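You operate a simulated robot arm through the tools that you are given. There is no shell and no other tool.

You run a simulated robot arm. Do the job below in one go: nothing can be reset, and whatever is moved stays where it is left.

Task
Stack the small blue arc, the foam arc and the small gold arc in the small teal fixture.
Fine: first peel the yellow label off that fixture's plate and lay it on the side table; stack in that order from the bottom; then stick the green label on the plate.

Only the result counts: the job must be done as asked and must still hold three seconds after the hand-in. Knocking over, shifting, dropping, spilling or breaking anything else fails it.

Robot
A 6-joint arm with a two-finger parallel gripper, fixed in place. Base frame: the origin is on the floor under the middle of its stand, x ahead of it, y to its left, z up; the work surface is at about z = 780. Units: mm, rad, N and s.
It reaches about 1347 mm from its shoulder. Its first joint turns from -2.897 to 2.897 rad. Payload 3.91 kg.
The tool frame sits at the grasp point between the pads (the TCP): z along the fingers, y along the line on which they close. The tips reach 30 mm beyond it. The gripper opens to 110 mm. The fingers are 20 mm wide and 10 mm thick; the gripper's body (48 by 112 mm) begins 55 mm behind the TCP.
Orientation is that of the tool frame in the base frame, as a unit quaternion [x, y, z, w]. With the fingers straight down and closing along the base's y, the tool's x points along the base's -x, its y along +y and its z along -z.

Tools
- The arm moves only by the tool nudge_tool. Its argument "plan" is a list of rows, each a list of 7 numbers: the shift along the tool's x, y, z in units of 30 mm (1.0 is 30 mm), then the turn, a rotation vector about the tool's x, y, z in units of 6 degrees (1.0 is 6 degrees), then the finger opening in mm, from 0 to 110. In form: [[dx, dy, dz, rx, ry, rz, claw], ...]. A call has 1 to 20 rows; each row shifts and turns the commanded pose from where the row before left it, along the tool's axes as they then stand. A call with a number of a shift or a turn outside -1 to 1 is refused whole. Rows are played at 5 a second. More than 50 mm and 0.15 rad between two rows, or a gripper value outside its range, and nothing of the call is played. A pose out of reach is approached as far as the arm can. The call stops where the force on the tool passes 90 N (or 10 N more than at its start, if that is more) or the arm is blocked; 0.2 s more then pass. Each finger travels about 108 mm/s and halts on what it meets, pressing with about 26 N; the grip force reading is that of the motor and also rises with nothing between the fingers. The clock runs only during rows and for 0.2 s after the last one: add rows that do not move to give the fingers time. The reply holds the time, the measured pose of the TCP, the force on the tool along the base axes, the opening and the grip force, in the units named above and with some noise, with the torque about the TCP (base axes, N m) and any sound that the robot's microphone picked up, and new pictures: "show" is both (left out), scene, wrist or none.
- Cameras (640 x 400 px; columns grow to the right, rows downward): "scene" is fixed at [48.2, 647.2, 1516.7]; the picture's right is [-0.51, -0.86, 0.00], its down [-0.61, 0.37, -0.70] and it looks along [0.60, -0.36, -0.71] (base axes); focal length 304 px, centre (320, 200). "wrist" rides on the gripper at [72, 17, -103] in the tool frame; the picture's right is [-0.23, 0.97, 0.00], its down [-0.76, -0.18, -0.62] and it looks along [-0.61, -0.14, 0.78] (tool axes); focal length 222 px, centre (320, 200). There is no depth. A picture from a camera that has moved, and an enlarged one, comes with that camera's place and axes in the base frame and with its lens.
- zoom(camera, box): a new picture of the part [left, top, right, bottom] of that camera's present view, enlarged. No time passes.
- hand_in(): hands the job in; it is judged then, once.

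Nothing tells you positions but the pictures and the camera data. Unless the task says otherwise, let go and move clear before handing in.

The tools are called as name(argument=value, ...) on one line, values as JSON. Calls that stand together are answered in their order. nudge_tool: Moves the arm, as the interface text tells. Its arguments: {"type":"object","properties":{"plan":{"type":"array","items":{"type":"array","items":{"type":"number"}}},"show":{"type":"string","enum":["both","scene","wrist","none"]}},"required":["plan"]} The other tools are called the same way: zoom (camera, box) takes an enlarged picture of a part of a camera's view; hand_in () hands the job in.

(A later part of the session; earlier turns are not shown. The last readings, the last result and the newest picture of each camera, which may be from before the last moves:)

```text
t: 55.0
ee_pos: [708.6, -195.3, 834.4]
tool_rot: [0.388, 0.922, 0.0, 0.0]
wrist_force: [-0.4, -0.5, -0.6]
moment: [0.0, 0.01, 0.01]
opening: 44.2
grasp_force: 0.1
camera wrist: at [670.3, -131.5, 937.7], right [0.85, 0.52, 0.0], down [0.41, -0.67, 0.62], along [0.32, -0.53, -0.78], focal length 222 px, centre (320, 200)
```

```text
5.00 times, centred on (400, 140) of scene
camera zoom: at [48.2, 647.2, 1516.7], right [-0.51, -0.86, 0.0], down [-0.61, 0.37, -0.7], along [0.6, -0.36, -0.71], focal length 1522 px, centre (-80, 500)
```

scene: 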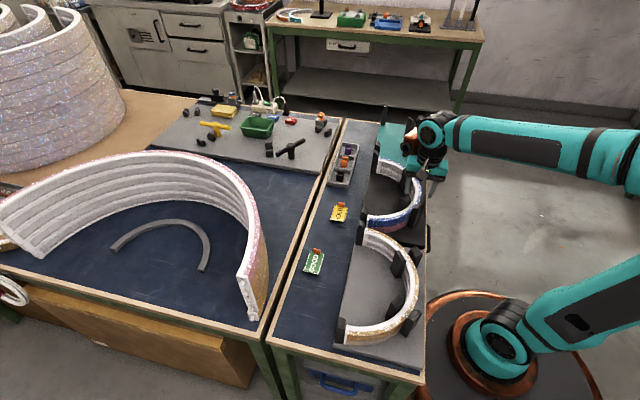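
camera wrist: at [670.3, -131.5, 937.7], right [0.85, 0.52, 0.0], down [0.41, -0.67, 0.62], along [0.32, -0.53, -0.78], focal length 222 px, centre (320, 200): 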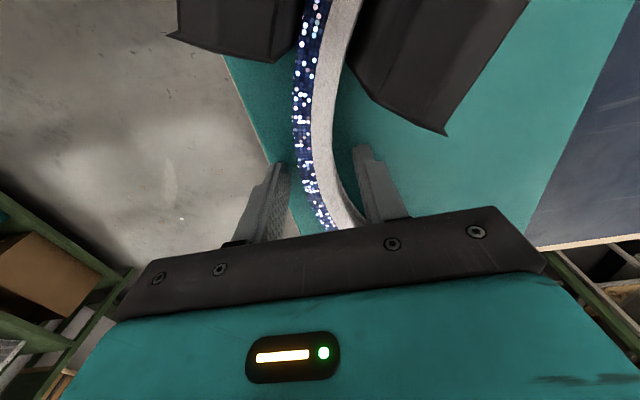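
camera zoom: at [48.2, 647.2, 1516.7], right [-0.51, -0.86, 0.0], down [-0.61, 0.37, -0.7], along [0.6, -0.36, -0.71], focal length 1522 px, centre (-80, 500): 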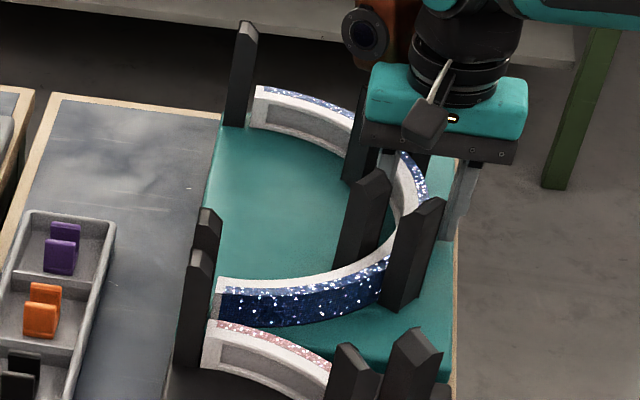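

Blue is seated flat in the teal fixture. I'll retreat straight up and start turning towards the foam arc's orientation.

nudge_tool(plan=[[0, 0, -0.4, 0, 0, 0, 44], [0, 0, -0.9, 0, 0, 0, 44], [0, 0, -0.95, 0, 0, 0, 44], [0, 0, -0.95, 0, 0, 0, 44], [0, 0, -0.95, 0, 0, 0, 60], [0, 0, -1, 0, 0, 0, 60], [0, 0, -1, 0, 0, 0, 60], [0, 0, -1, 0, 0, 0, 60], [0, 0, 0, 0, 0, -1, 60], [0, 0, 0, 0, 0, -1, 60], [0, 0, 0, 0, 0, -1, 60], [0, 0, 0, 0, 0, -1, 60], [0, 0, 0, 0, 0, -1, 60], [0, 0, 0, 0, 0, -1, 60], [0, 0, 0, 0, 0, -1, 60], [0, 0, 0, 0, 0, -1, 60], [0, 0, 0, 0, 0, -1, 60], [0, 0, 0, 0, 0, -1, 60], [0, 0, 0, 0, 0, -1, 60], [0, 0, 0, 0, 0, -1, 60]], show="both")

zoom(camera="scene", box=[350, 100, 440, 180])

```text
t: 59.2
ee_pos: [709.3, -194.3, 1047.9]
tool_rot: [-0.229, 0.973, 0.0, 0.001]
wrist_force: [0.0, -0.4, -0.2]
moment: [-0.03, -0.02, -0.02]
opening: 59.9
grasp_force: 0.0
camera wrist: at [636.8, -211.4, 1152.2], right [-0.23, 0.97, 0.0], down [0.76, 0.18, 0.62], along [0.61, 0.14, -0.78], focal length 222 px, centre (320, 200)
```

scene: 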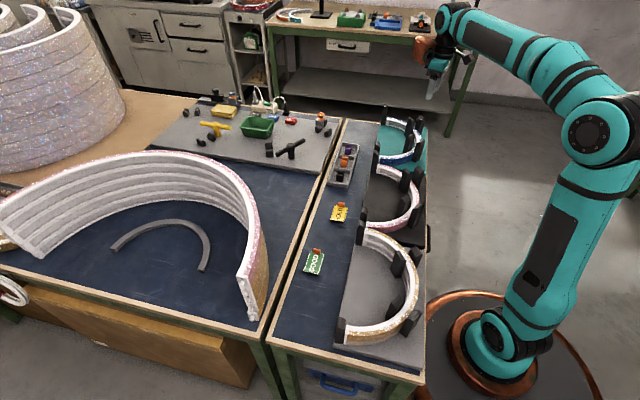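
wrist: 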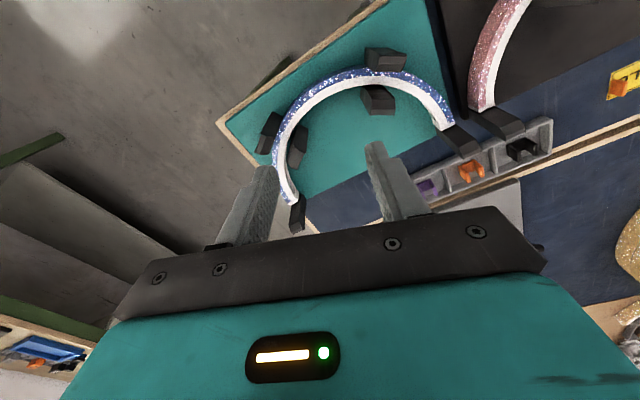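

```text
5.00 times, centred on (395, 140) of scene
camera zoom: at [48.2, 647.2, 1516.7], right [-0.51, -0.86, 0.0], down [-0.61, 0.37, -0.7], along [0.6, -0.36, -0.71], focal length 1522 px, centre (-55, 500)
```

zoom: 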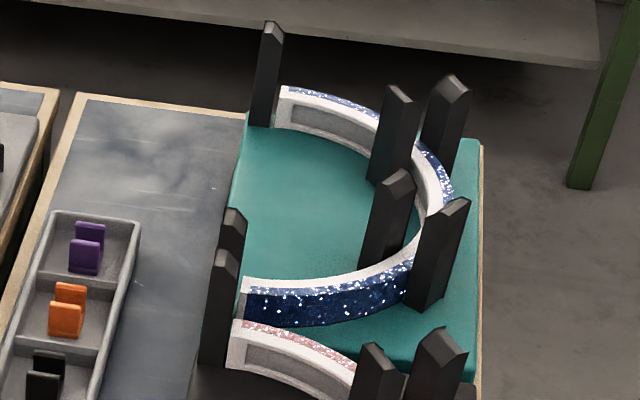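

Blue is well placed. I finish the turn and travel at z ≈ 1048 toward the foam arc.

nudge_tool(plan=[[0, 0, 0, 0, 0, -1, 60], [0, 0, 0, 0, 0, -1, 60], [0, 0, 0, 0, 0, -1, 60], [-0.986, 0.838, 0, 0, 0, 0, 60], [-0.986, 0.838, 0, 0, 0, 0, 60], [-0.986, 0.838, 0, 0, 0, 0, 60], [-0.986, 0.838, 0, 0, 0, 0, 60], [-0.986, 0.838, 0, 0, 0, 0, 60], [-0.986, 0.838, 0, 0, 0, 0, 60], [-0.986, 0.838, 0, 0, 0, 0, 60], [-0.986, 0.838, 0, 0, 0, 0, 60], [-0.986, 0.838, 0, 0, 0, 0, 60], [-0.986, 0.838, 0, 0, 0, 0, 60], [-0.986, 0.838, 0, 0, 0, 0, 60], [-0.986, 0.838, 0, 0, 0, 0, 60], [-0.986, 0.838, 0, 0, 0, 0, 60], [-0.986, 0.838, 0, 0, 0, 0, 60], [-0.986, 0.838, 0, 0, 0, 0, 60], [-0.986, 0.838, 0, 0, 0, 0, 60], [0, 0, 0, 0, 0, 0, 60]], show="both")

```text
t: 63.4
ee_pos: [766.2, 420.5, 1049.9]
tool_rot: [-0.378, 0.926, -0.001, 0.0]
wrist_force: [0.7, 0.1, -1.2]
moment: [-0.01, -0.02, -0.04]
opening: 60.1
grasp_force: 0.1
camera wrist: at [703.4, 381.2, 1154.0], right [-0.52, 0.85, 0.0], down [0.67, 0.41, 0.62], along [0.53, 0.32, -0.78], focal length 222 px, centre (320, 200)
```

scene: 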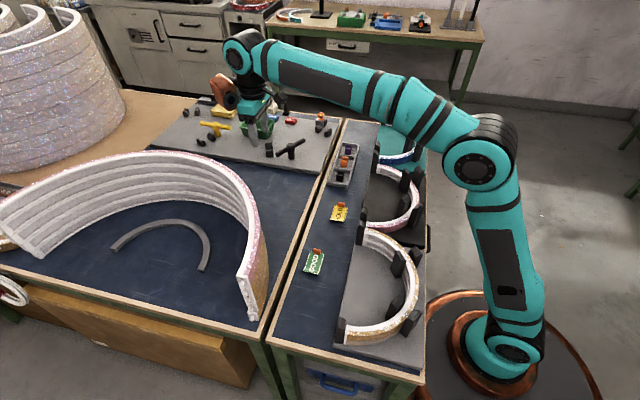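
wrist: 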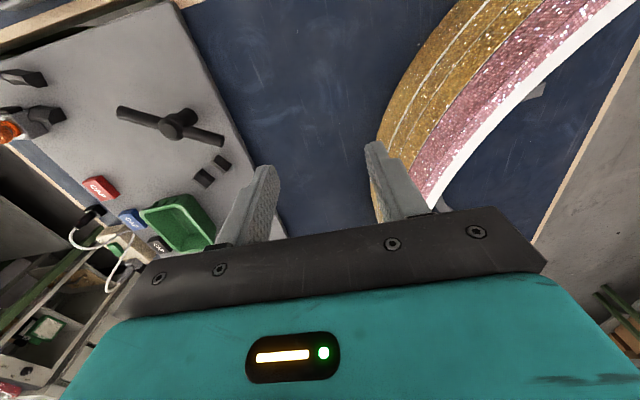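

nudge_tool(plan=[[-0.99, 0.852, -0.2, 0, 0, 0, 60], [-0.99, 0.852, -0.2, 0, 0, 0, 60], [-0.99, 0.852, -0.2, 0, 0, 0, 60], [-0.99, 0.852, -0.2, 0, 0, 0, 60], [-0.99, 0.852, -0.2, 0, 0, 0, 60], [-0.99, 0.852, -0.2, 0, 0, 0, 60], [-0.99, 0.852, 0, 0, 0, 0, 60], [0, 0, 0, 0, 0, 0, 60]], show="both")

zoom(camera="wrist", box=[160, 0, 480, 200])

zoom(camera="scene", box=[90, 190, 240, 290])

```text
t: 65.0
ee_pos: [649.8, 706.8, 1125.5]
tool_rot: [-0.411, 0.901, 0.063, 0.126]
wrist_force: [9.3, 0.0, 31.5]
moment: [-0.1, 1.2, 0.1]
opening: 59.8
grasp_force: 0.0
out of reach, approached as far as the arm can: row 5, 6, 7
stopped in row 8: the arm was blocked; the commanded pose is now the measured one
camera wrist: at [573.3, 642.8, 1205.4], right [-0.59, 0.8, 0.07], down [0.51, 0.3, 0.81], along [0.63, 0.52, -0.58], focal length 222 px, centre (320, 200)
```

scene: 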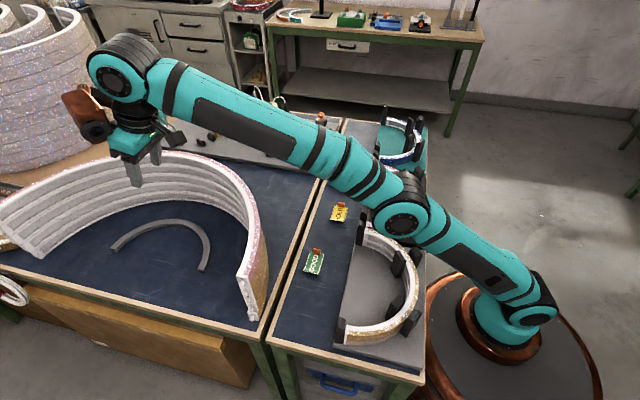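
wrist: 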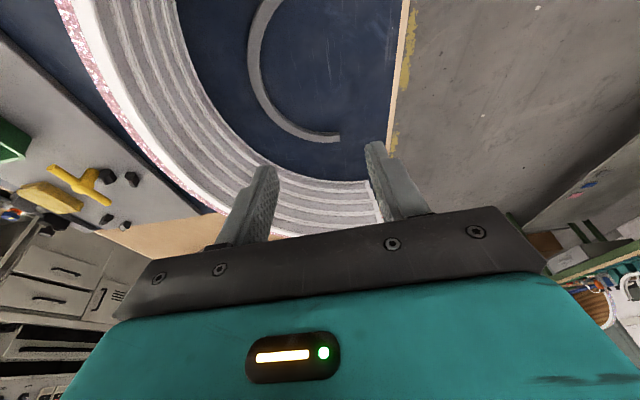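

```text
2.00 times, centred on (320, 100) of wrist
camera zoom: at [573.3, 642.8, 1205.4], right [-0.59, 0.8, 0.07], down [0.51, 0.3, 0.81], along [0.63, 0.52, -0.58], focal length 444 px, centre (320, 400)
```

zoom: 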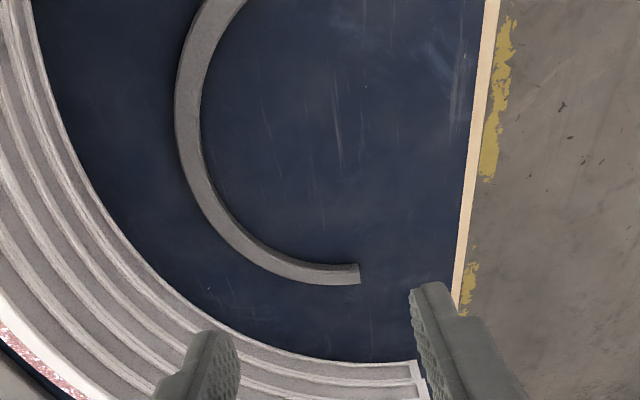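

```text
4.00 times, centred on (165, 240) of scene
camera zoom: at [48.2, 647.2, 1516.7], right [-0.51, -0.86, 0.0], down [-0.61, 0.37, -0.7], along [0.6, -0.36, -0.71], focal length 1217 px, centre (940, 40)
```

zoom: 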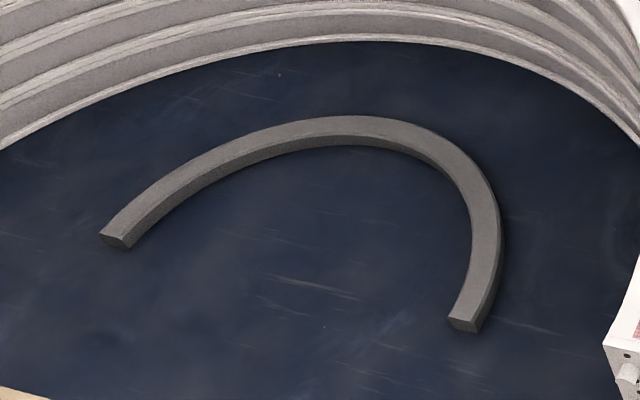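

The straight-down pose over the foam's apex is out of reach at that height, and the tool has tilted at full extension. I'll first check that nothing is being touched.

nudge_tool(plan=[[0, 0, 0, 0, 0, 0, 60]], show="scene")

zoom(camera="scene", box=[340, 150, 460, 280])

zoom(camera="scene", box=[50, 30, 250, 220])

```text
t: 65.3
ee_pos: [448.6, 810.4, 1088.6]
tool_rot: [-0.478, 0.874, 0.026, 0.085]
wrist_force: [10.7, -32.9, 24.9]
moment: [2.57, 1.44, 0.29]
opening: 60.2
grasp_force: 0.1
stopped in row 1: the arm was blocked; the commanded pose is now the measured one
```

scene: 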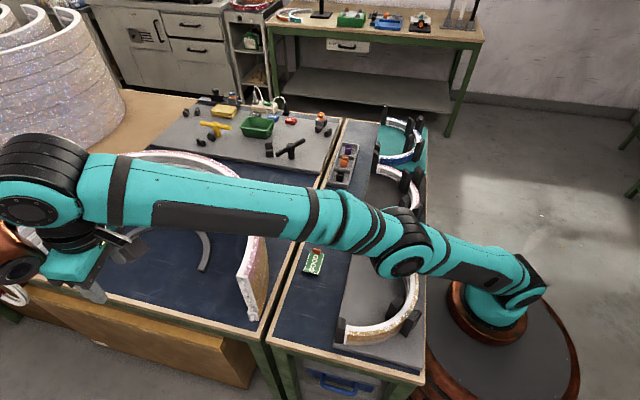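

```text
3.08 times, centred on (400, 215) of scene
camera zoom: at [48.2, 647.2, 1516.7], right [-0.51, -0.86, 0.0], down [-0.61, 0.37, -0.7], along [0.6, -0.36, -0.71], focal length 936 px, centre (74, 154)
```

zoom: 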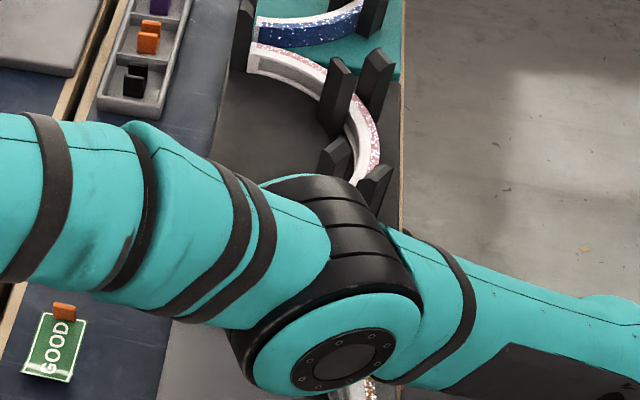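

```text
2.11 times, centred on (150, 125) of scene
camera zoom: at [48.2, 647.2, 1516.7], right [-0.51, -0.86, 0.0], down [-0.61, 0.37, -0.7], along [0.6, -0.36, -0.71], focal length 641 px, centre (678, 358)
```

zoom: 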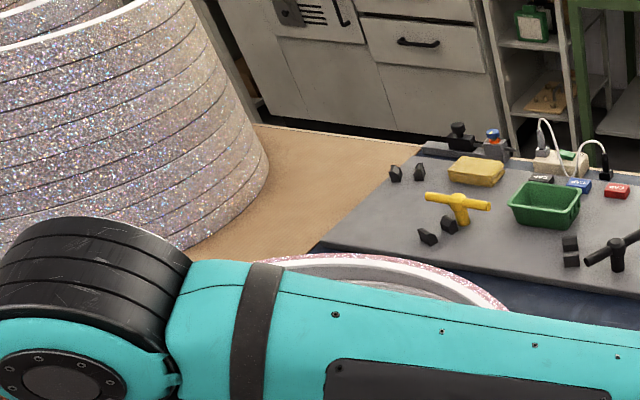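

The arm swung sideways near its singular full stretch. I'll hold still and see whether it has settled before doing anything else.

nudge_tool(plan=[[0, 0, 0, 0, 0, 0, 60]], show="scene")

```text
t: 65.7
ee_pos: [-93.2, 899.9, 1104.9]
tool_rot: [-0.645, 0.728, 0.199, 0.119]
wrist_force: [-2.7, 5.6, 7.5]
moment: [-0.62, -0.28, -0.08]
opening: 59.8
grasp_force: 0.0
stopped in row 1: the arm was blocked; the commanded pose is now the measured one
```

scene: 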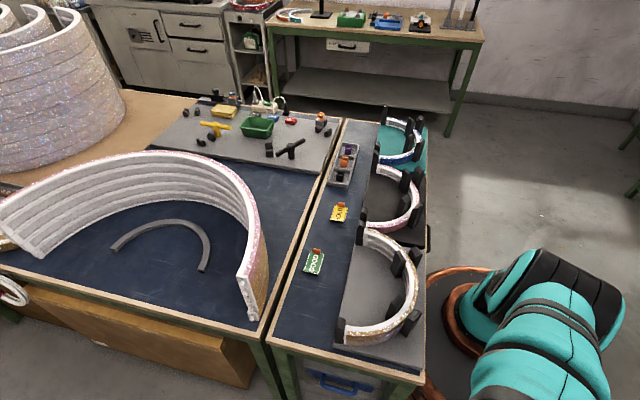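

The arm is still swinging but all objects are untouched in the picture. Keep holding until it is at rest.

nudge_tool(plan=[[0, 0, 0, 0, 0, 0, 60]], show="both")

```text
t: 66.0
ee_pos: [-519.7, 873.3, 1046.3]
tool_rot: [0.763, -0.625, -0.144, -0.079]
wrist_force: [-5.0, 20.5, -45.6]
moment: [-0.84, -0.24, 0.0]
opening: 59.8
grasp_force: 0.1
stopped in row 1: the arm was blocked; the commanded pose is now the measured one
camera wrist: at [-511.1, 769.5, 1122.8], right [-0.99, 0.01, 0.13], down [0.12, 0.56, 0.82], along [-0.06, 0.83, -0.55], focal length 222 px, centre (320, 200)
```

scene: 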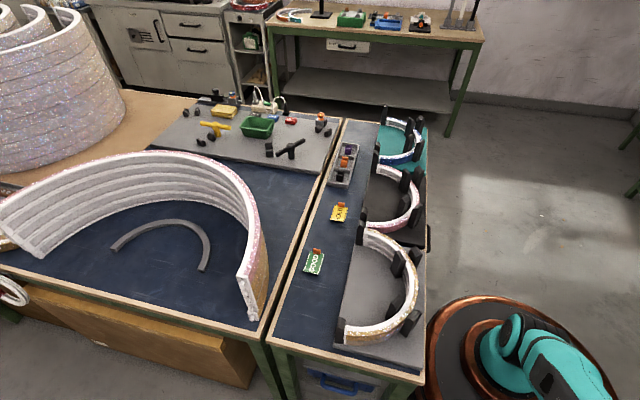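
wrist: 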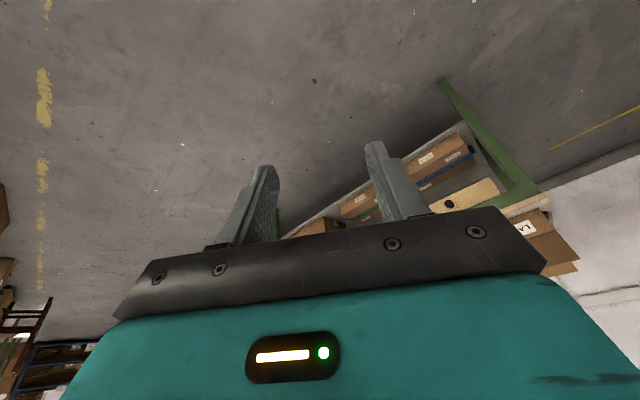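

nudge_tool(plan=[[0, 0, 0, 0, 0, 0, 60]], show="both")

```text
t: 66.5
ee_pos: [-41.9, 836.7, 1163.1]
tool_rot: [-0.639, 0.734, 0.186, 0.135]
wrist_force: [-0.4, -3.3, 10.8]
moment: [-0.03, -0.06, -0.04]
opening: 59.7
grasp_force: 0.0
stopped in row 1: the arm was blocked; the commanded pose is now the measured one
camera wrist: at [-64.1, 728.2, 1226.6], right [-0.93, 0.31, 0.2], down [0.31, 0.38, 0.87], along [0.2, 0.87, -0.45], focal length 222 px, centre (320, 200)
```

scene: 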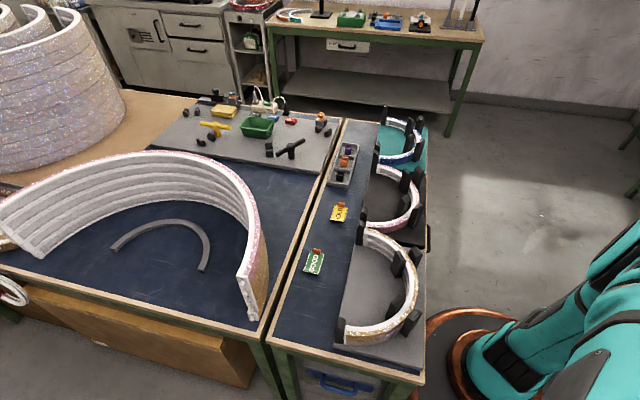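
wrist: 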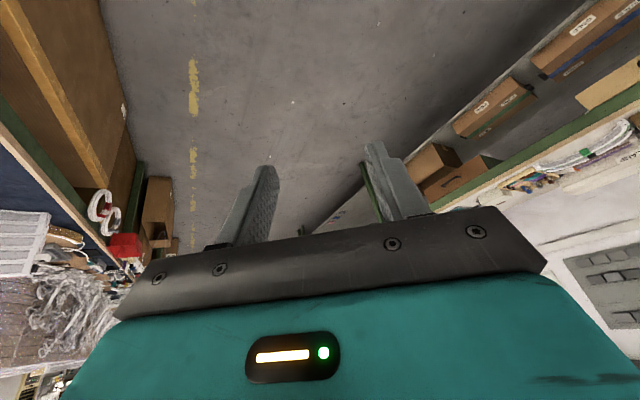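

nudge_tool(plan=[[0, 0, 0, 0, 0, 0, 60], [0, 0, 0, 0, 0, 0, 60]], show="both")

```text
t: 66.8
ee_pos: [-135.6, 749.4, 1155.4]
tool_rot: [0.696, -0.682, -0.191, -0.115]
wrist_force: [3.4, -3.9, 5.6]
moment: [0.19, 0.33, 0.1]
opening: 60.2
grasp_force: 0.1
stopped in row 1: the arm was blocked; the commanded pose is now the measured one
camera wrist: at [-141.6, 639.3, 1220.1], right [-0.97, 0.17, 0.19], down [0.25, 0.44, 0.87], along [0.06, 0.89, -0.46], focal length 222 px, centre (320, 200)
```

scene: 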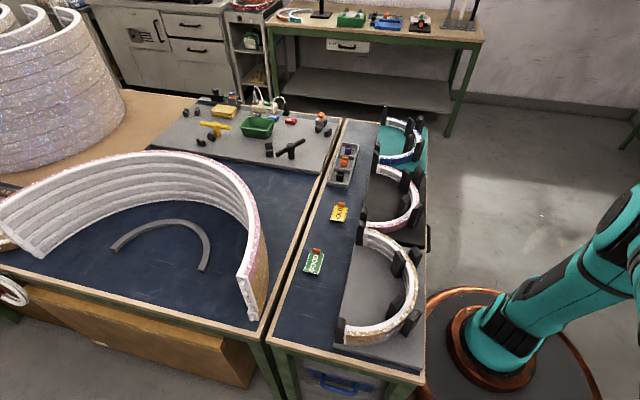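
wrist: 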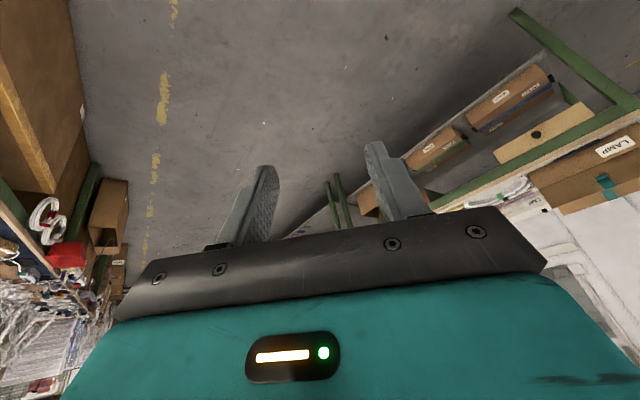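

nudge_tool(plan=[[0, 0, 0, 0, 0, 0, 60], [0, 0, 0, 0, 0, 0, 60]], show="scene")

```text
t: 67.4
ee_pos: [-155.7, 787.5, 1142.7]
tool_rot: [0.699, -0.682, -0.184, -0.111]
wrist_force: [1.0, -0.6, -0.2]
moment: [0.0, 0.03, -0.01]
opening: 60.1
grasp_force: 0.1
```

scene: 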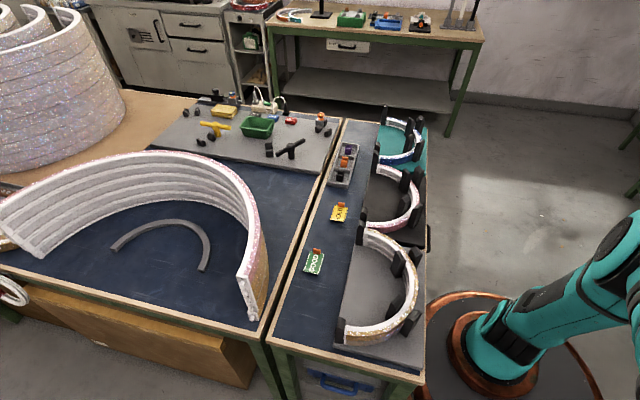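

The arm has settled at (-156, 788, 1143), and nothing on the tables has changed. I'll pull in towards the base and bring the tool back to vertical, staying well inside reach from now on.

nudge_tool(plan=[[0.5, 0, 0, 0, 0, 0, 60], [0.8, 0, 0, 0, 0, 0, 60], [0.8, 0, 0, 0, 0, 0, 60], [0.5, 0, 0, 0, 0, 0, 60], [0, 0, 0, 0.2, 0.804, 0.047, 60], [0, 0, 0, 0.2, 0.804, 0.047, 60], [0, 0, 0, 0.2, 0.804, 0.047, 60], [0, 0, 0, 0.2, 0.804, 0.047, 60], [0, 0, 0, 0.2, 0.804, 0.047, 60], [0, 0, 0, 0, 0, 0, 60], [0, 0, 0, 0, 0, 0, 60]], show="both")

```text
t: 69.8
ee_pos: [-157.8, 714.2, 1111.2]
tool_rot: [0.708, -0.706, 0.0, 0.0]
wrist_force: [-1.0, 0.4, -0.3]
moment: [-0.01, -0.02, 0.03]
opening: 60.1
grasp_force: 0.1
camera wrist: at [-174.3, 640.8, 1215.2], right [-0.97, 0.22, 0.0], down [0.18, 0.76, 0.62], along [0.14, 0.61, -0.78], focal length 222 px, centre (320, 200)
```

scene: 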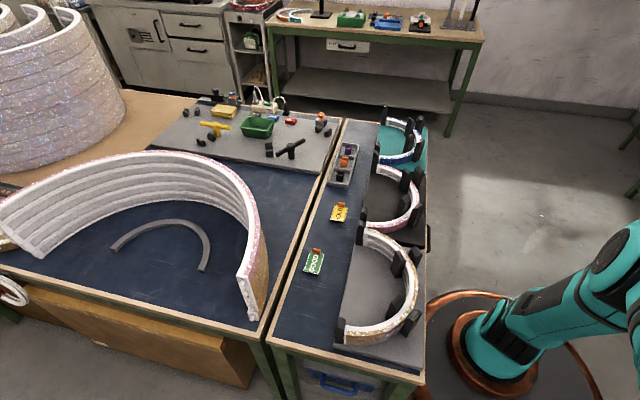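
wrist: 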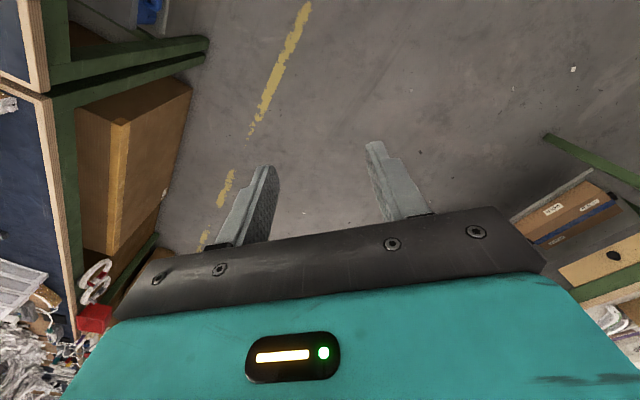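

The tool is vertical again. Now I'll swing back at safe radius (about 700–730 mm from the base) toward the main table.

nudge_tool(plan=[[0.07, -0.5, 0, 0, 0, 0, 60], [0.137, -0.94, 0, 0, 0, 0, 60], [0.137, -0.94, 0, 0, 0, 0, 60], [0.137, -0.94, 0, 0, 0, 0, 60], [0.137, -0.94, 0, 0, 0, 0, 60], [0.137, -0.94, 0, 0, 0, 0, 60], [0.137, -0.94, 0, 0, 0, 0, 60], [0.137, -0.94, 0, 0, 0, 0, 60], [0.137, -0.94, 0, 0, 0, 0, 60], [0.137, -0.94, 0, 0, 0, 0, 60], [0.137, -0.94, 0, 0, 0, 0, 60], [0.137, -0.94, 0, 0, 0, 0, 60], [0.137, -0.94, 0, 0, 0, 0, 60], [0.137, -0.94, 0, 0, 0, 0, 60], [0.137, -0.94, 0, 0, 0, 0, 60], [0.137, -0.94, 0, 0, 0, 0, 60], [0.137, -0.94, 0, 0, 0, 0, 60], [0.137, -0.94, 0, 0, 0, 0, 60], [0.07, -0.5, 0, 0, 0, 0, 60], [0, 0, 0, 0, 0, 0, 60]], show="scene")

```text
t: 74.0
ee_pos: [352.8, 639.5, 1113.3]
tool_rot: [0.709, -0.706, 0.0, -0.001]
wrist_force: [0.2, -0.1, -0.1]
moment: [0.02, -0.01, -0.03]
opening: 59.9
grasp_force: 0.0
```

scene: 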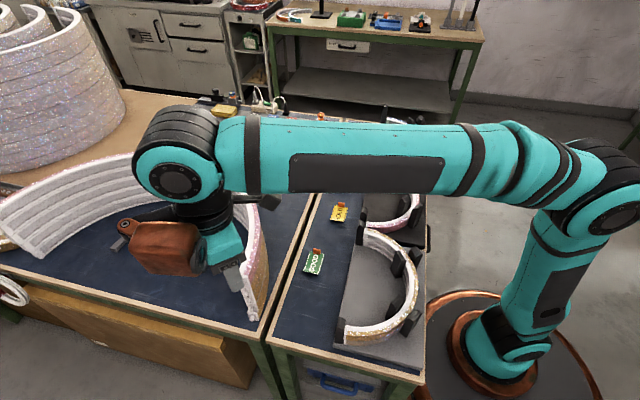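

Stable. Now rotate the tool so the fingers close along y (radial at the foam's near flank).

nudge_tool(plan=[[0, 0, 0, 0, 0, 1, 60], [0, 0, 0, 0, 0, 1, 60], [0, 0, 0, 0, 0, 1, 60], [0, 0, 0, 0, 0, 1, 60], [0, 0, 0, 0, 0, 1, 60], [0, 0, 0, 0, 0, 1, 60], [0, 0, 0, 0, 0, 1, 60], [0, 0, 0, 0, 0, 1, 60], [0, 0, 0, 0, 0, 1, 60], [0, 0, 0, 0, 0, 1, 60], [0, 0, 0, 0, 0, 1, 60], [0, 0, 0, 0, 0, 1, 60], [0, 0, 0, 0, 0, 1, 60], [0, 0, 0, 0, 0, 1, 60], [0, 0, 0, 0, 0, 1, 60], [0, 0, 0, 0, 0, 0, 60]], show="both")

zoom(camera="wrist", box=[240, 0, 640, 250])

```text
t: 77.4
ee_pos: [352.4, 640.3, 1112.4]
tool_rot: [0.0, 1.0, 0.001, 0.0]
wrist_force: [1.0, -0.4, -0.6]
moment: [0.05, 0.0, 0.0]
opening: 59.9
grasp_force: 0.1
camera wrist: at [279.7, 657.2, 1216.1], right [0.23, 0.97, 0.0], down [0.76, -0.18, 0.62], along [0.61, -0.14, -0.78], focal length 222 px, centre (320, 200)
```

scene: 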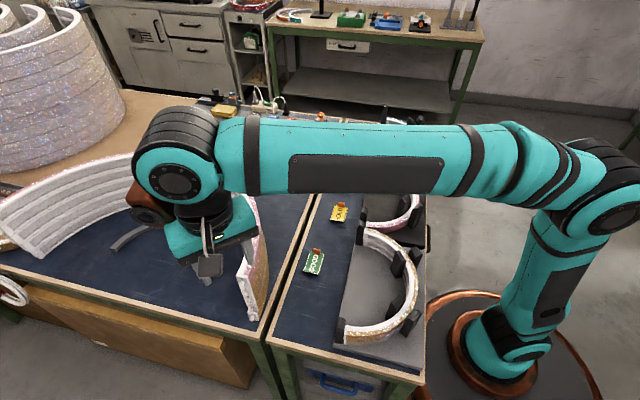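
wrist: 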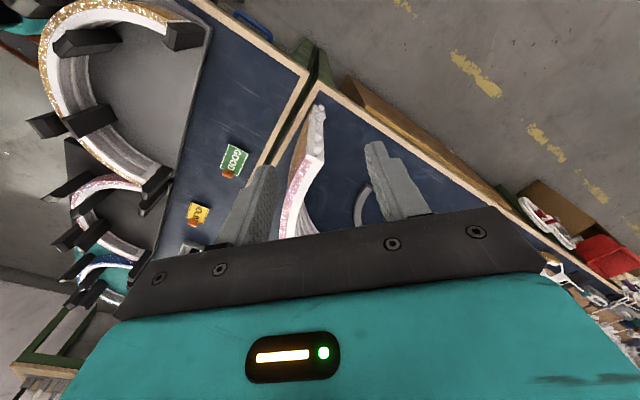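

```text
1.60 times, centred on (440, 125) of wrist
camera zoom: at [279.7, 657.2, 1216.1], right [0.23, 0.97, 0.0], down [0.76, -0.18, 0.62], along [0.61, -0.14, -0.78], focal length 355 px, centre (128, 320)
```

zoom: 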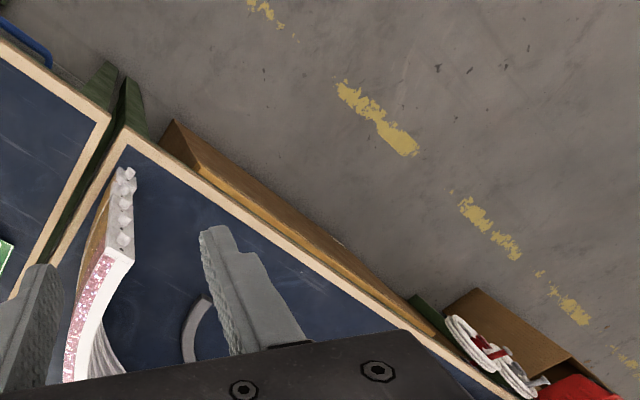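

nudge_tool(plan=[[-0.5, 0.05, 0, 0, 0, 0, 60], [-0.95, 0.05, 0.15, 0, 0, 0, 60], [-0.95, 0.05, 0.15, 0, 0, 0, 60], [-0.95, 0.05, 0.15, 0, 0, 0, 60], [-0.95, 0.05, 0.15, 0, 0, 0, 60], [-0.95, 0.05, 0.15, 0, 0, 0, 60], [-0.95, 0.05, 0.15, 0, 0, 0, 60], [-0.95, 0.05, 0.15, 0, 0, 0, 60], [-0.95, 0.05, 0.15, 0, 0, 0, 60], [-0.95, 0.05, 0.15, 0, 0, 0, 60], [-0.5, 0, 0.15, 0, 0, 0, 60], [0, 0, 0, 0, 0, 0, 60]], show="both")

zoom(camera="wrist", box=[160, 0, 480, 200])

```text
t: 80.0
ee_pos: [637.9, 655.1, 1067.6]
tool_rot: [-0.002, 1.0, 0.0, 0.0]
wrist_force: [-0.7, 0.3, -0.1]
moment: [-0.02, 0.02, 0.01]
opening: 59.9
grasp_force: 0.0
camera wrist: at [565.9, 671.8, 1170.9], right [0.22, 0.97, 0.0], down [0.76, -0.18, 0.62], along [0.61, -0.14, -0.78], focal length 222 px, centre (320, 200)
```

scene: 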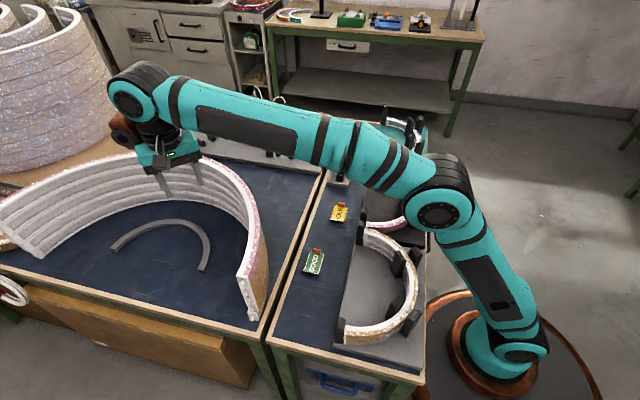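
wrist: 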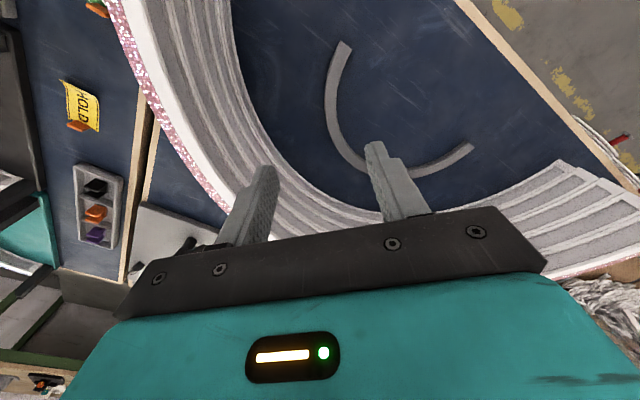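

```text
2.00 times, centred on (320, 100) of wrist
camera zoom: at [565.9, 671.8, 1170.9], right [0.22, 0.97, 0.0], down [0.76, -0.18, 0.62], along [0.61, -0.14, -0.78], focal length 444 px, centre (320, 400)
```

zoom: 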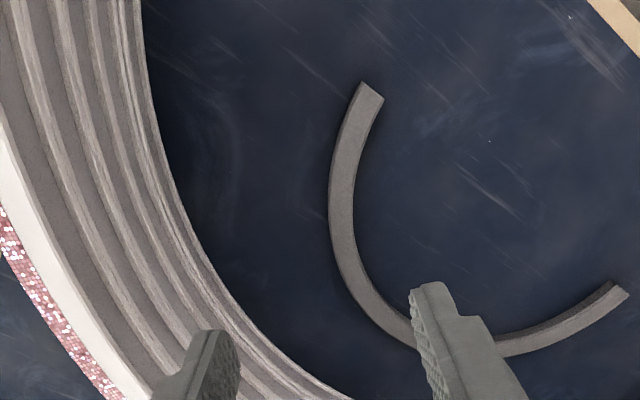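

The foam arc is clear in view: centre about (700, 800), outer radius 149 mm, about 19 mm wide and 15 mm tall. Its apex points along the table, so it needs a 90° clockwise turn. I'll grip it on its near flank, at about (687, 662), which is comfortably reachable.

nudge_tool(plan=[[0, 0, 0.7, 0, 0, 0.94, 60], [0, 0, 0.9, 0, 0, 0, 60], [-0.8, 0.19, 0.8, 0, 0, 0, 60], [-0.8, 0.19, 0.8, 0, 0, 0, 60], [0, 0, 0.9, 0, 0, 0, 60], [0, 0, 0.9, 0, 0, 0, 60], [0, 0, 0.6, 0, 0, 0, 60], [0, 0, 0, 0, 0, 0, 60]], show="both")

zoom(camera="wrist", box=[200, 20, 440, 170])

```text
t: 81.8
ee_pos: [687.3, 663.8, 899.1]
tool_rot: [0.048, 0.999, 0.0, 0.0]
wrist_force: [0.1, 1.2, 0.0]
moment: [0.0, -0.02, 0.02]
opening: 59.8
grasp_force: 0.0
camera wrist: at [616.9, 687.3, 1003.1], right [0.32, 0.95, 0.0], down [0.74, -0.25, 0.62], along [0.59, -0.2, -0.78], focal length 222 px, centre (320, 200)
```

scene: 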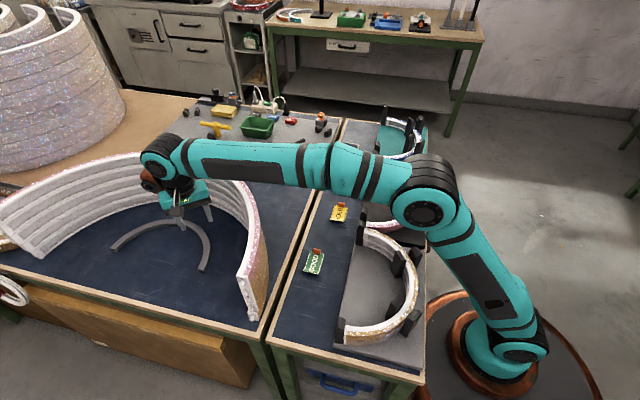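
wrist: 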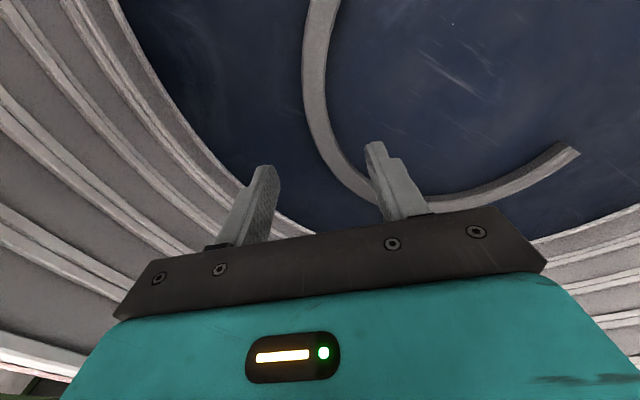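

```text
2.67 times, centred on (320, 95) of wrist
camera zoom: at [616.9, 687.3, 1003.1], right [0.32, 0.95, 0.0], down [0.74, -0.25, 0.62], along [0.59, -0.2, -0.78], focal length 592 px, centre (320, 480)
```

zoom: 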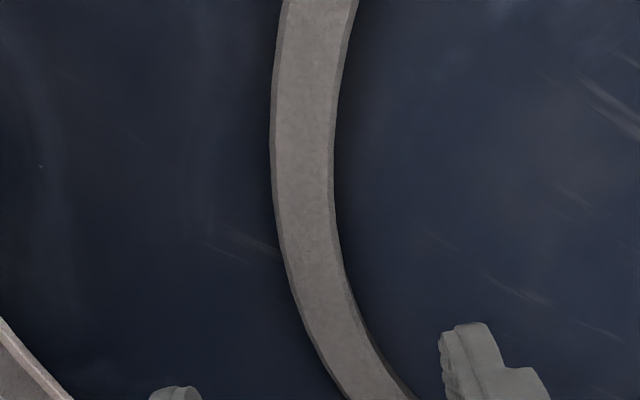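

The foam wall is exactly centred below the gripper. Descend to just above the table and close gently.

nudge_tool(plan=[[0, 0, 0.7, 0, 0, 0, 60], [0, 0, 0.8, 0, 0, 0, 50], [0, 0, 0.7, 0, 0, 0, 44], [0, 0, 0.4, 0, 0, 0, 40], [0, 0, 0.2, 0, 0, 0, 40], [0, 0, 0, 0, 0, 0, 40]], show="both")

zoom(camera="wrist", box=[240, 100, 400, 200])

zoom(camera="scene", box=[140, 170, 240, 270])

```text
t: 83.2
ee_pos: [686.2, 664.3, 814.4]
tool_rot: [0.048, 0.999, 0.001, 0.0]
wrist_force: [-0.3, 0.8, 0.1]
moment: [0.0, -0.02, -0.04]
opening: 39.9
grasp_force: 0.1
camera wrist: at [616.2, 688.4, 918.5], right [0.32, 0.95, 0.0], down [0.74, -0.25, 0.62], along [0.59, -0.2, -0.78], focal length 222 px, centre (320, 200)
```

scene: 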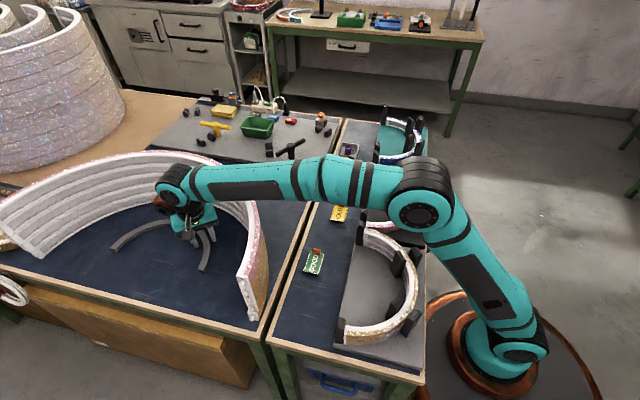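
wrist: 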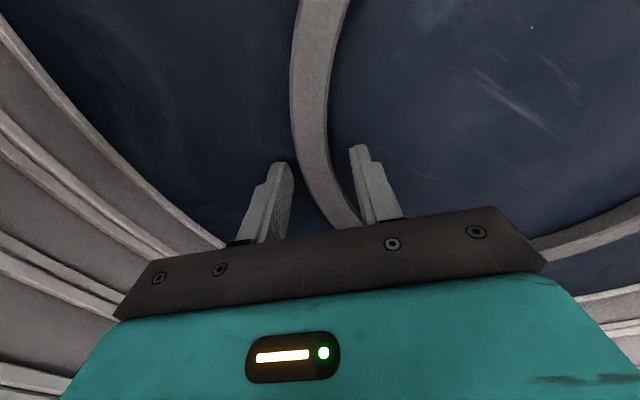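

```text
4.00 times, centred on (320, 150) of wrist
camera zoom: at [616.2, 688.4, 918.5], right [0.32, 0.95, 0.0], down [0.74, -0.25, 0.62], along [0.59, -0.2, -0.78], focal length 888 px, centre (320, 400)
```

zoom: 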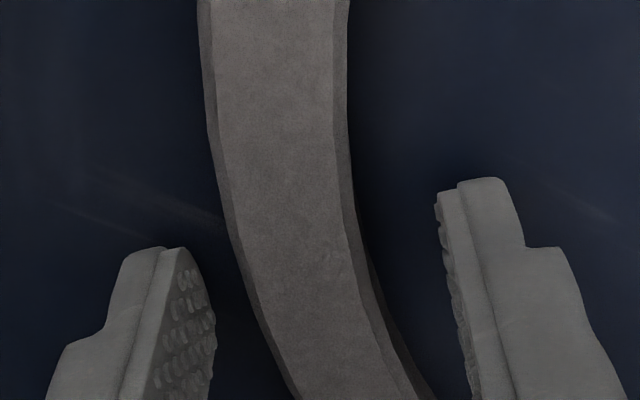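

```text
4.00 times, centred on (190, 220) of scene
camera zoom: at [48.2, 647.2, 1516.7], right [-0.51, -0.86, 0.0], down [-0.61, 0.37, -0.7], along [0.6, -0.36, -0.71], focal length 1217 px, centre (840, 120)
```

zoom: 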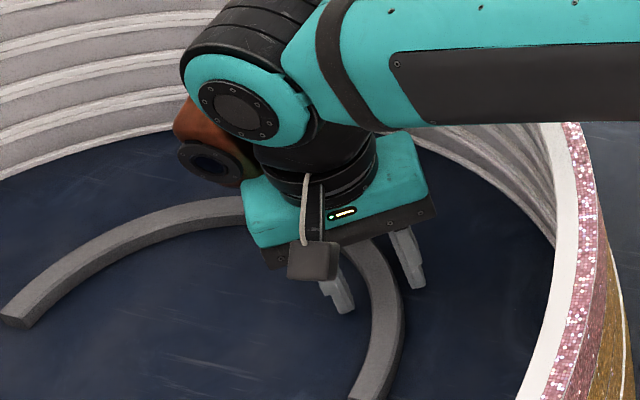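

Well centred. Since foam could be soft, I'll close gradually and read the opening and force.

nudge_tool(plan=[[0, 0, 0, 0, 0, 0, 26], [0, 0, 0, 0, 0, 0, 18], [0, 0, 0, 0, 0, 0, 16], [0, 0, 0, 0, 0, 0, 16], [0, 0, 0, 0, 0, 0, 16]], show="wrist")

zoom(camera="wrist", box=[240, 100, 400, 200])

```text
t: 84.4
ee_pos: [686.8, 665.9, 814.2]
tool_rot: [0.048, 0.999, 0.001, 0.0]
wrist_force: [0.0, -0.7, 0.4]
moment: [0.02, -0.01, -0.03]
opening: 19.6
grasp_force: 26.0
camera wrist: at [616.2, 688.4, 918.7], right [0.32, 0.95, 0.0], down [0.74, -0.25, 0.62], along [0.59, -0.2, -0.78], focal length 222 px, centre (320, 200)
```

wrist: 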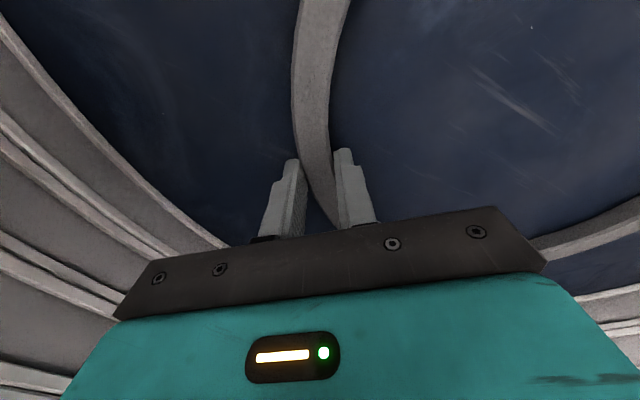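

```text
4.00 times, centred on (320, 150) of wrist
camera zoom: at [616.2, 688.4, 918.7], right [0.32, 0.95, 0.0], down [0.74, -0.25, 0.62], along [0.59, -0.2, -0.78], focal length 888 px, centre (320, 400)
```

zoom: 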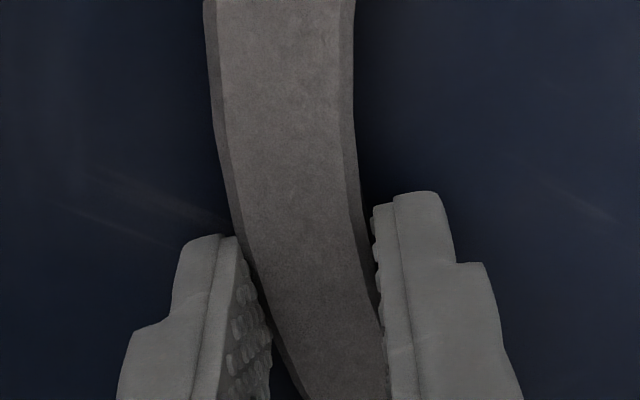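

Firm at 19.6 mm. Lift a little and check in the scene.

nudge_tool(plan=[[0, 0, -0.1, 0, 0, 0, 16], [0, 0, -0.2, 0, 0, 0, 16], [0, 0, -0.3, 0, 0, 0, 16], [0, 0, -0.3, 0, 0, 0, 16], [0, 0, 0, 0, 0, 0, 16]], show="both")

zoom(camera="scene", box=[100, 160, 240, 280])

```text
t: 85.6
ee_pos: [685.9, 664.2, 841.6]
tool_rot: [0.048, 0.999, 0.001, 0.0]
wrist_force: [0.0, 0.1, 0.1]
moment: [-0.01, 0.01, 0.02]
opening: 19.4
grasp_force: 25.9
camera wrist: at [617.0, 687.1, 946.3], right [0.32, 0.95, 0.0], down [0.74, -0.25, 0.62], along [0.59, -0.2, -0.78], focal length 222 px, centre (320, 200)
```

scene: 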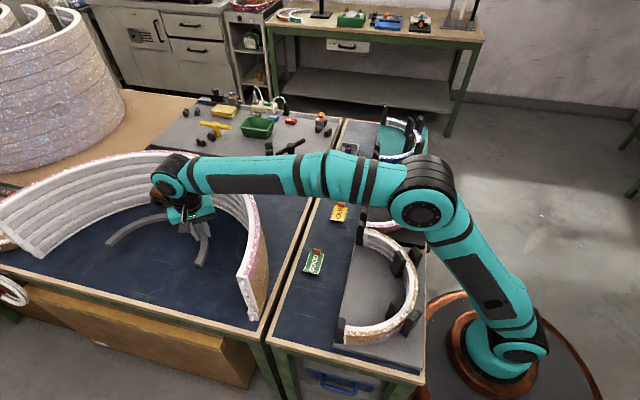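
wrist: 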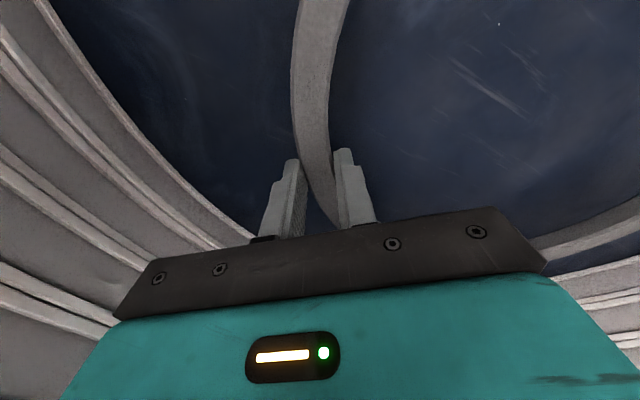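

```text
3.33 times, centred on (170, 220) of scene
camera zoom: at [48.2, 647.2, 1516.7], right [-0.51, -0.86, 0.0], down [-0.61, 0.37, -0.7], along [0.6, -0.36, -0.71], focal length 1014 px, centre (820, 133)
```

zoom: 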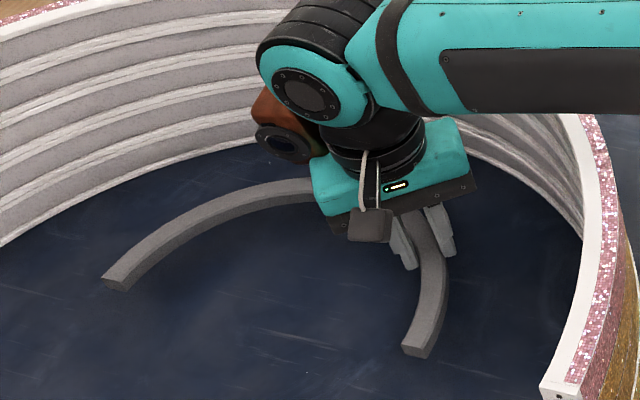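

The foam arc is held and level. I'll lift it out, easing ~40 mm toward the base so I stay within reach.

nudge_tool(plan=[[0, 0, -0.5, 0, 0, 0, 16], [0, 0, -0.8, 0, 0, 0, 16], [0.29, -0.34, -0.9, 0, 0, 0, 16], [0.29, -0.34, -0.9, 0, 0, 0, 16], [0.29, -0.34, -0.9, 0, 0, 0, 16], [0, 0, -0.9, 0, 0, 0, 16], [0, 0, -0.9, 0, 0, 0, 16], [0, 0, -0.8, 0, 0, 0, 16], [0, 0, -0.4, 0, 0, 0, 16], [0, 0, 0, 0, 0, 0, 16]], show="both")

zoom(camera="scene", box=[60, 60, 280, 240])

```text
t: 87.8
ee_pos: [659.9, 635.4, 1050.0]
tool_rot: [0.047, 0.999, 0.001, 0.0]
wrist_force: [1.0, 0.0, 0.2]
moment: [0.0, 0.04, -0.01]
opening: 19.8
grasp_force: 25.7
camera wrist: at [588.4, 659.3, 1154.3], right [0.32, 0.95, 0.0], down [0.74, -0.25, 0.62], along [0.59, -0.2, -0.78], focal length 222 px, centre (320, 200)
```

scene: 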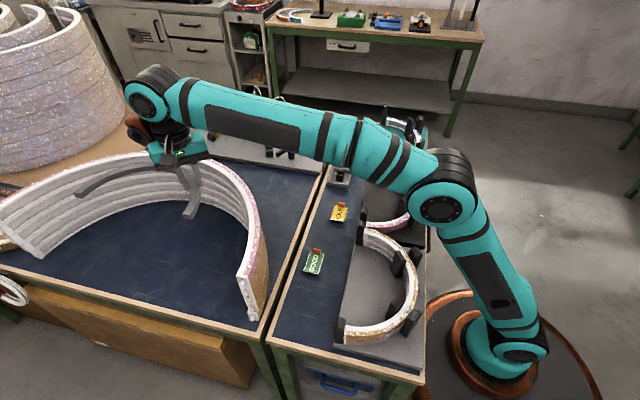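
wrist: 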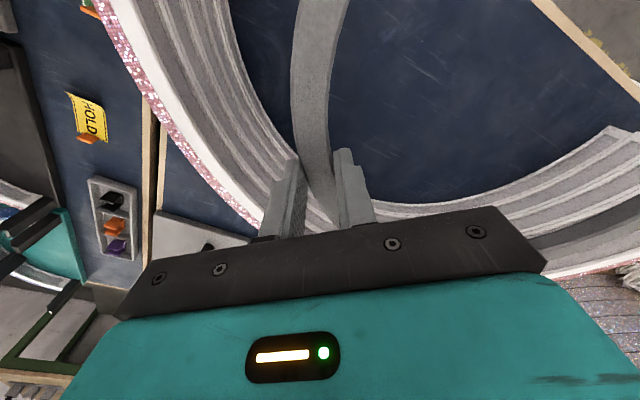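

```text
2.22 times, centred on (170, 150) of scene
camera zoom: at [48.2, 647.2, 1516.7], right [-0.51, -0.86, 0.0], down [-0.61, 0.37, -0.7], along [0.6, -0.36, -0.71], focal length 676 px, centre (653, 311)
```

zoom: 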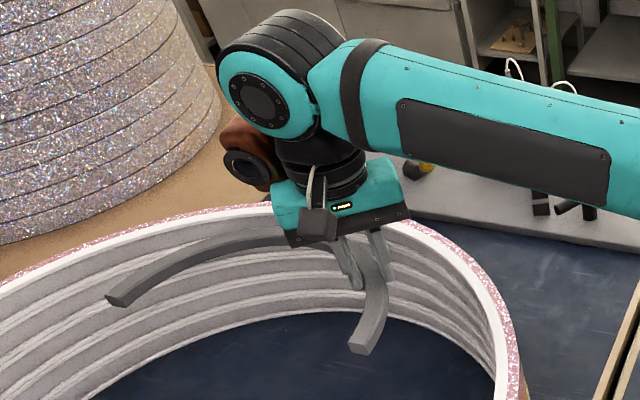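

The foam is clear of the big ring's top. Move it away from the ring toward the robot at this height.

nudge_tool(plan=[[0.05, -0.5, 0, 0, 0, 0, 16], [0.1, -0.95, 0, 0, 0, 0, 16], [0.1, -0.95, 0, 0, 0, 0, 16], [0.1, -0.95, 0, 0, 0, 0, 16], [0.1, -0.95, 0, 0, 0, 0, 16], [0.1, -0.95, 0, 0, 0, 0, 16], [0.1, -0.95, 0, 0, 0, 0, 16], [0.1, -0.95, 0, 0, 0, 0, 16], [0.1, -0.95, 0, 0, 0, 0, 16], [0.1, -0.95, 0, 0, 0, 0, 16], [0.05, -0.6, 0, 0, 0, 0, 16], [0, 0, 0, 0, 0, 0, 16]], show="both")

```text
t: 90.4
ee_pos: [602.2, 350.6, 1051.2]
tool_rot: [0.048, 0.999, 0.001, 0.0]
wrist_force: [-0.5, -0.2, -0.6]
moment: [-0.03, 0.01, -0.01]
opening: 20.1
grasp_force: 26.1
camera wrist: at [531.9, 374.0, 1154.7], right [0.32, 0.95, 0.0], down [0.74, -0.25, 0.62], along [0.59, -0.2, -0.78], focal length 222 px, centre (320, 200)
```

scene: 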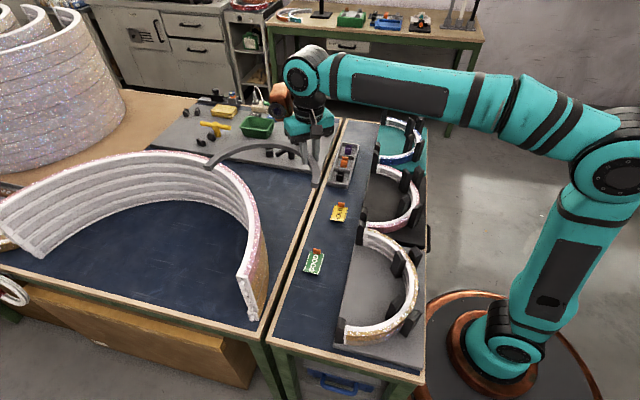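
wrist: 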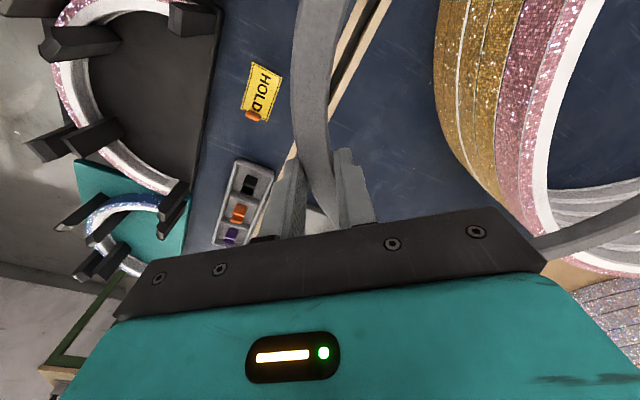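

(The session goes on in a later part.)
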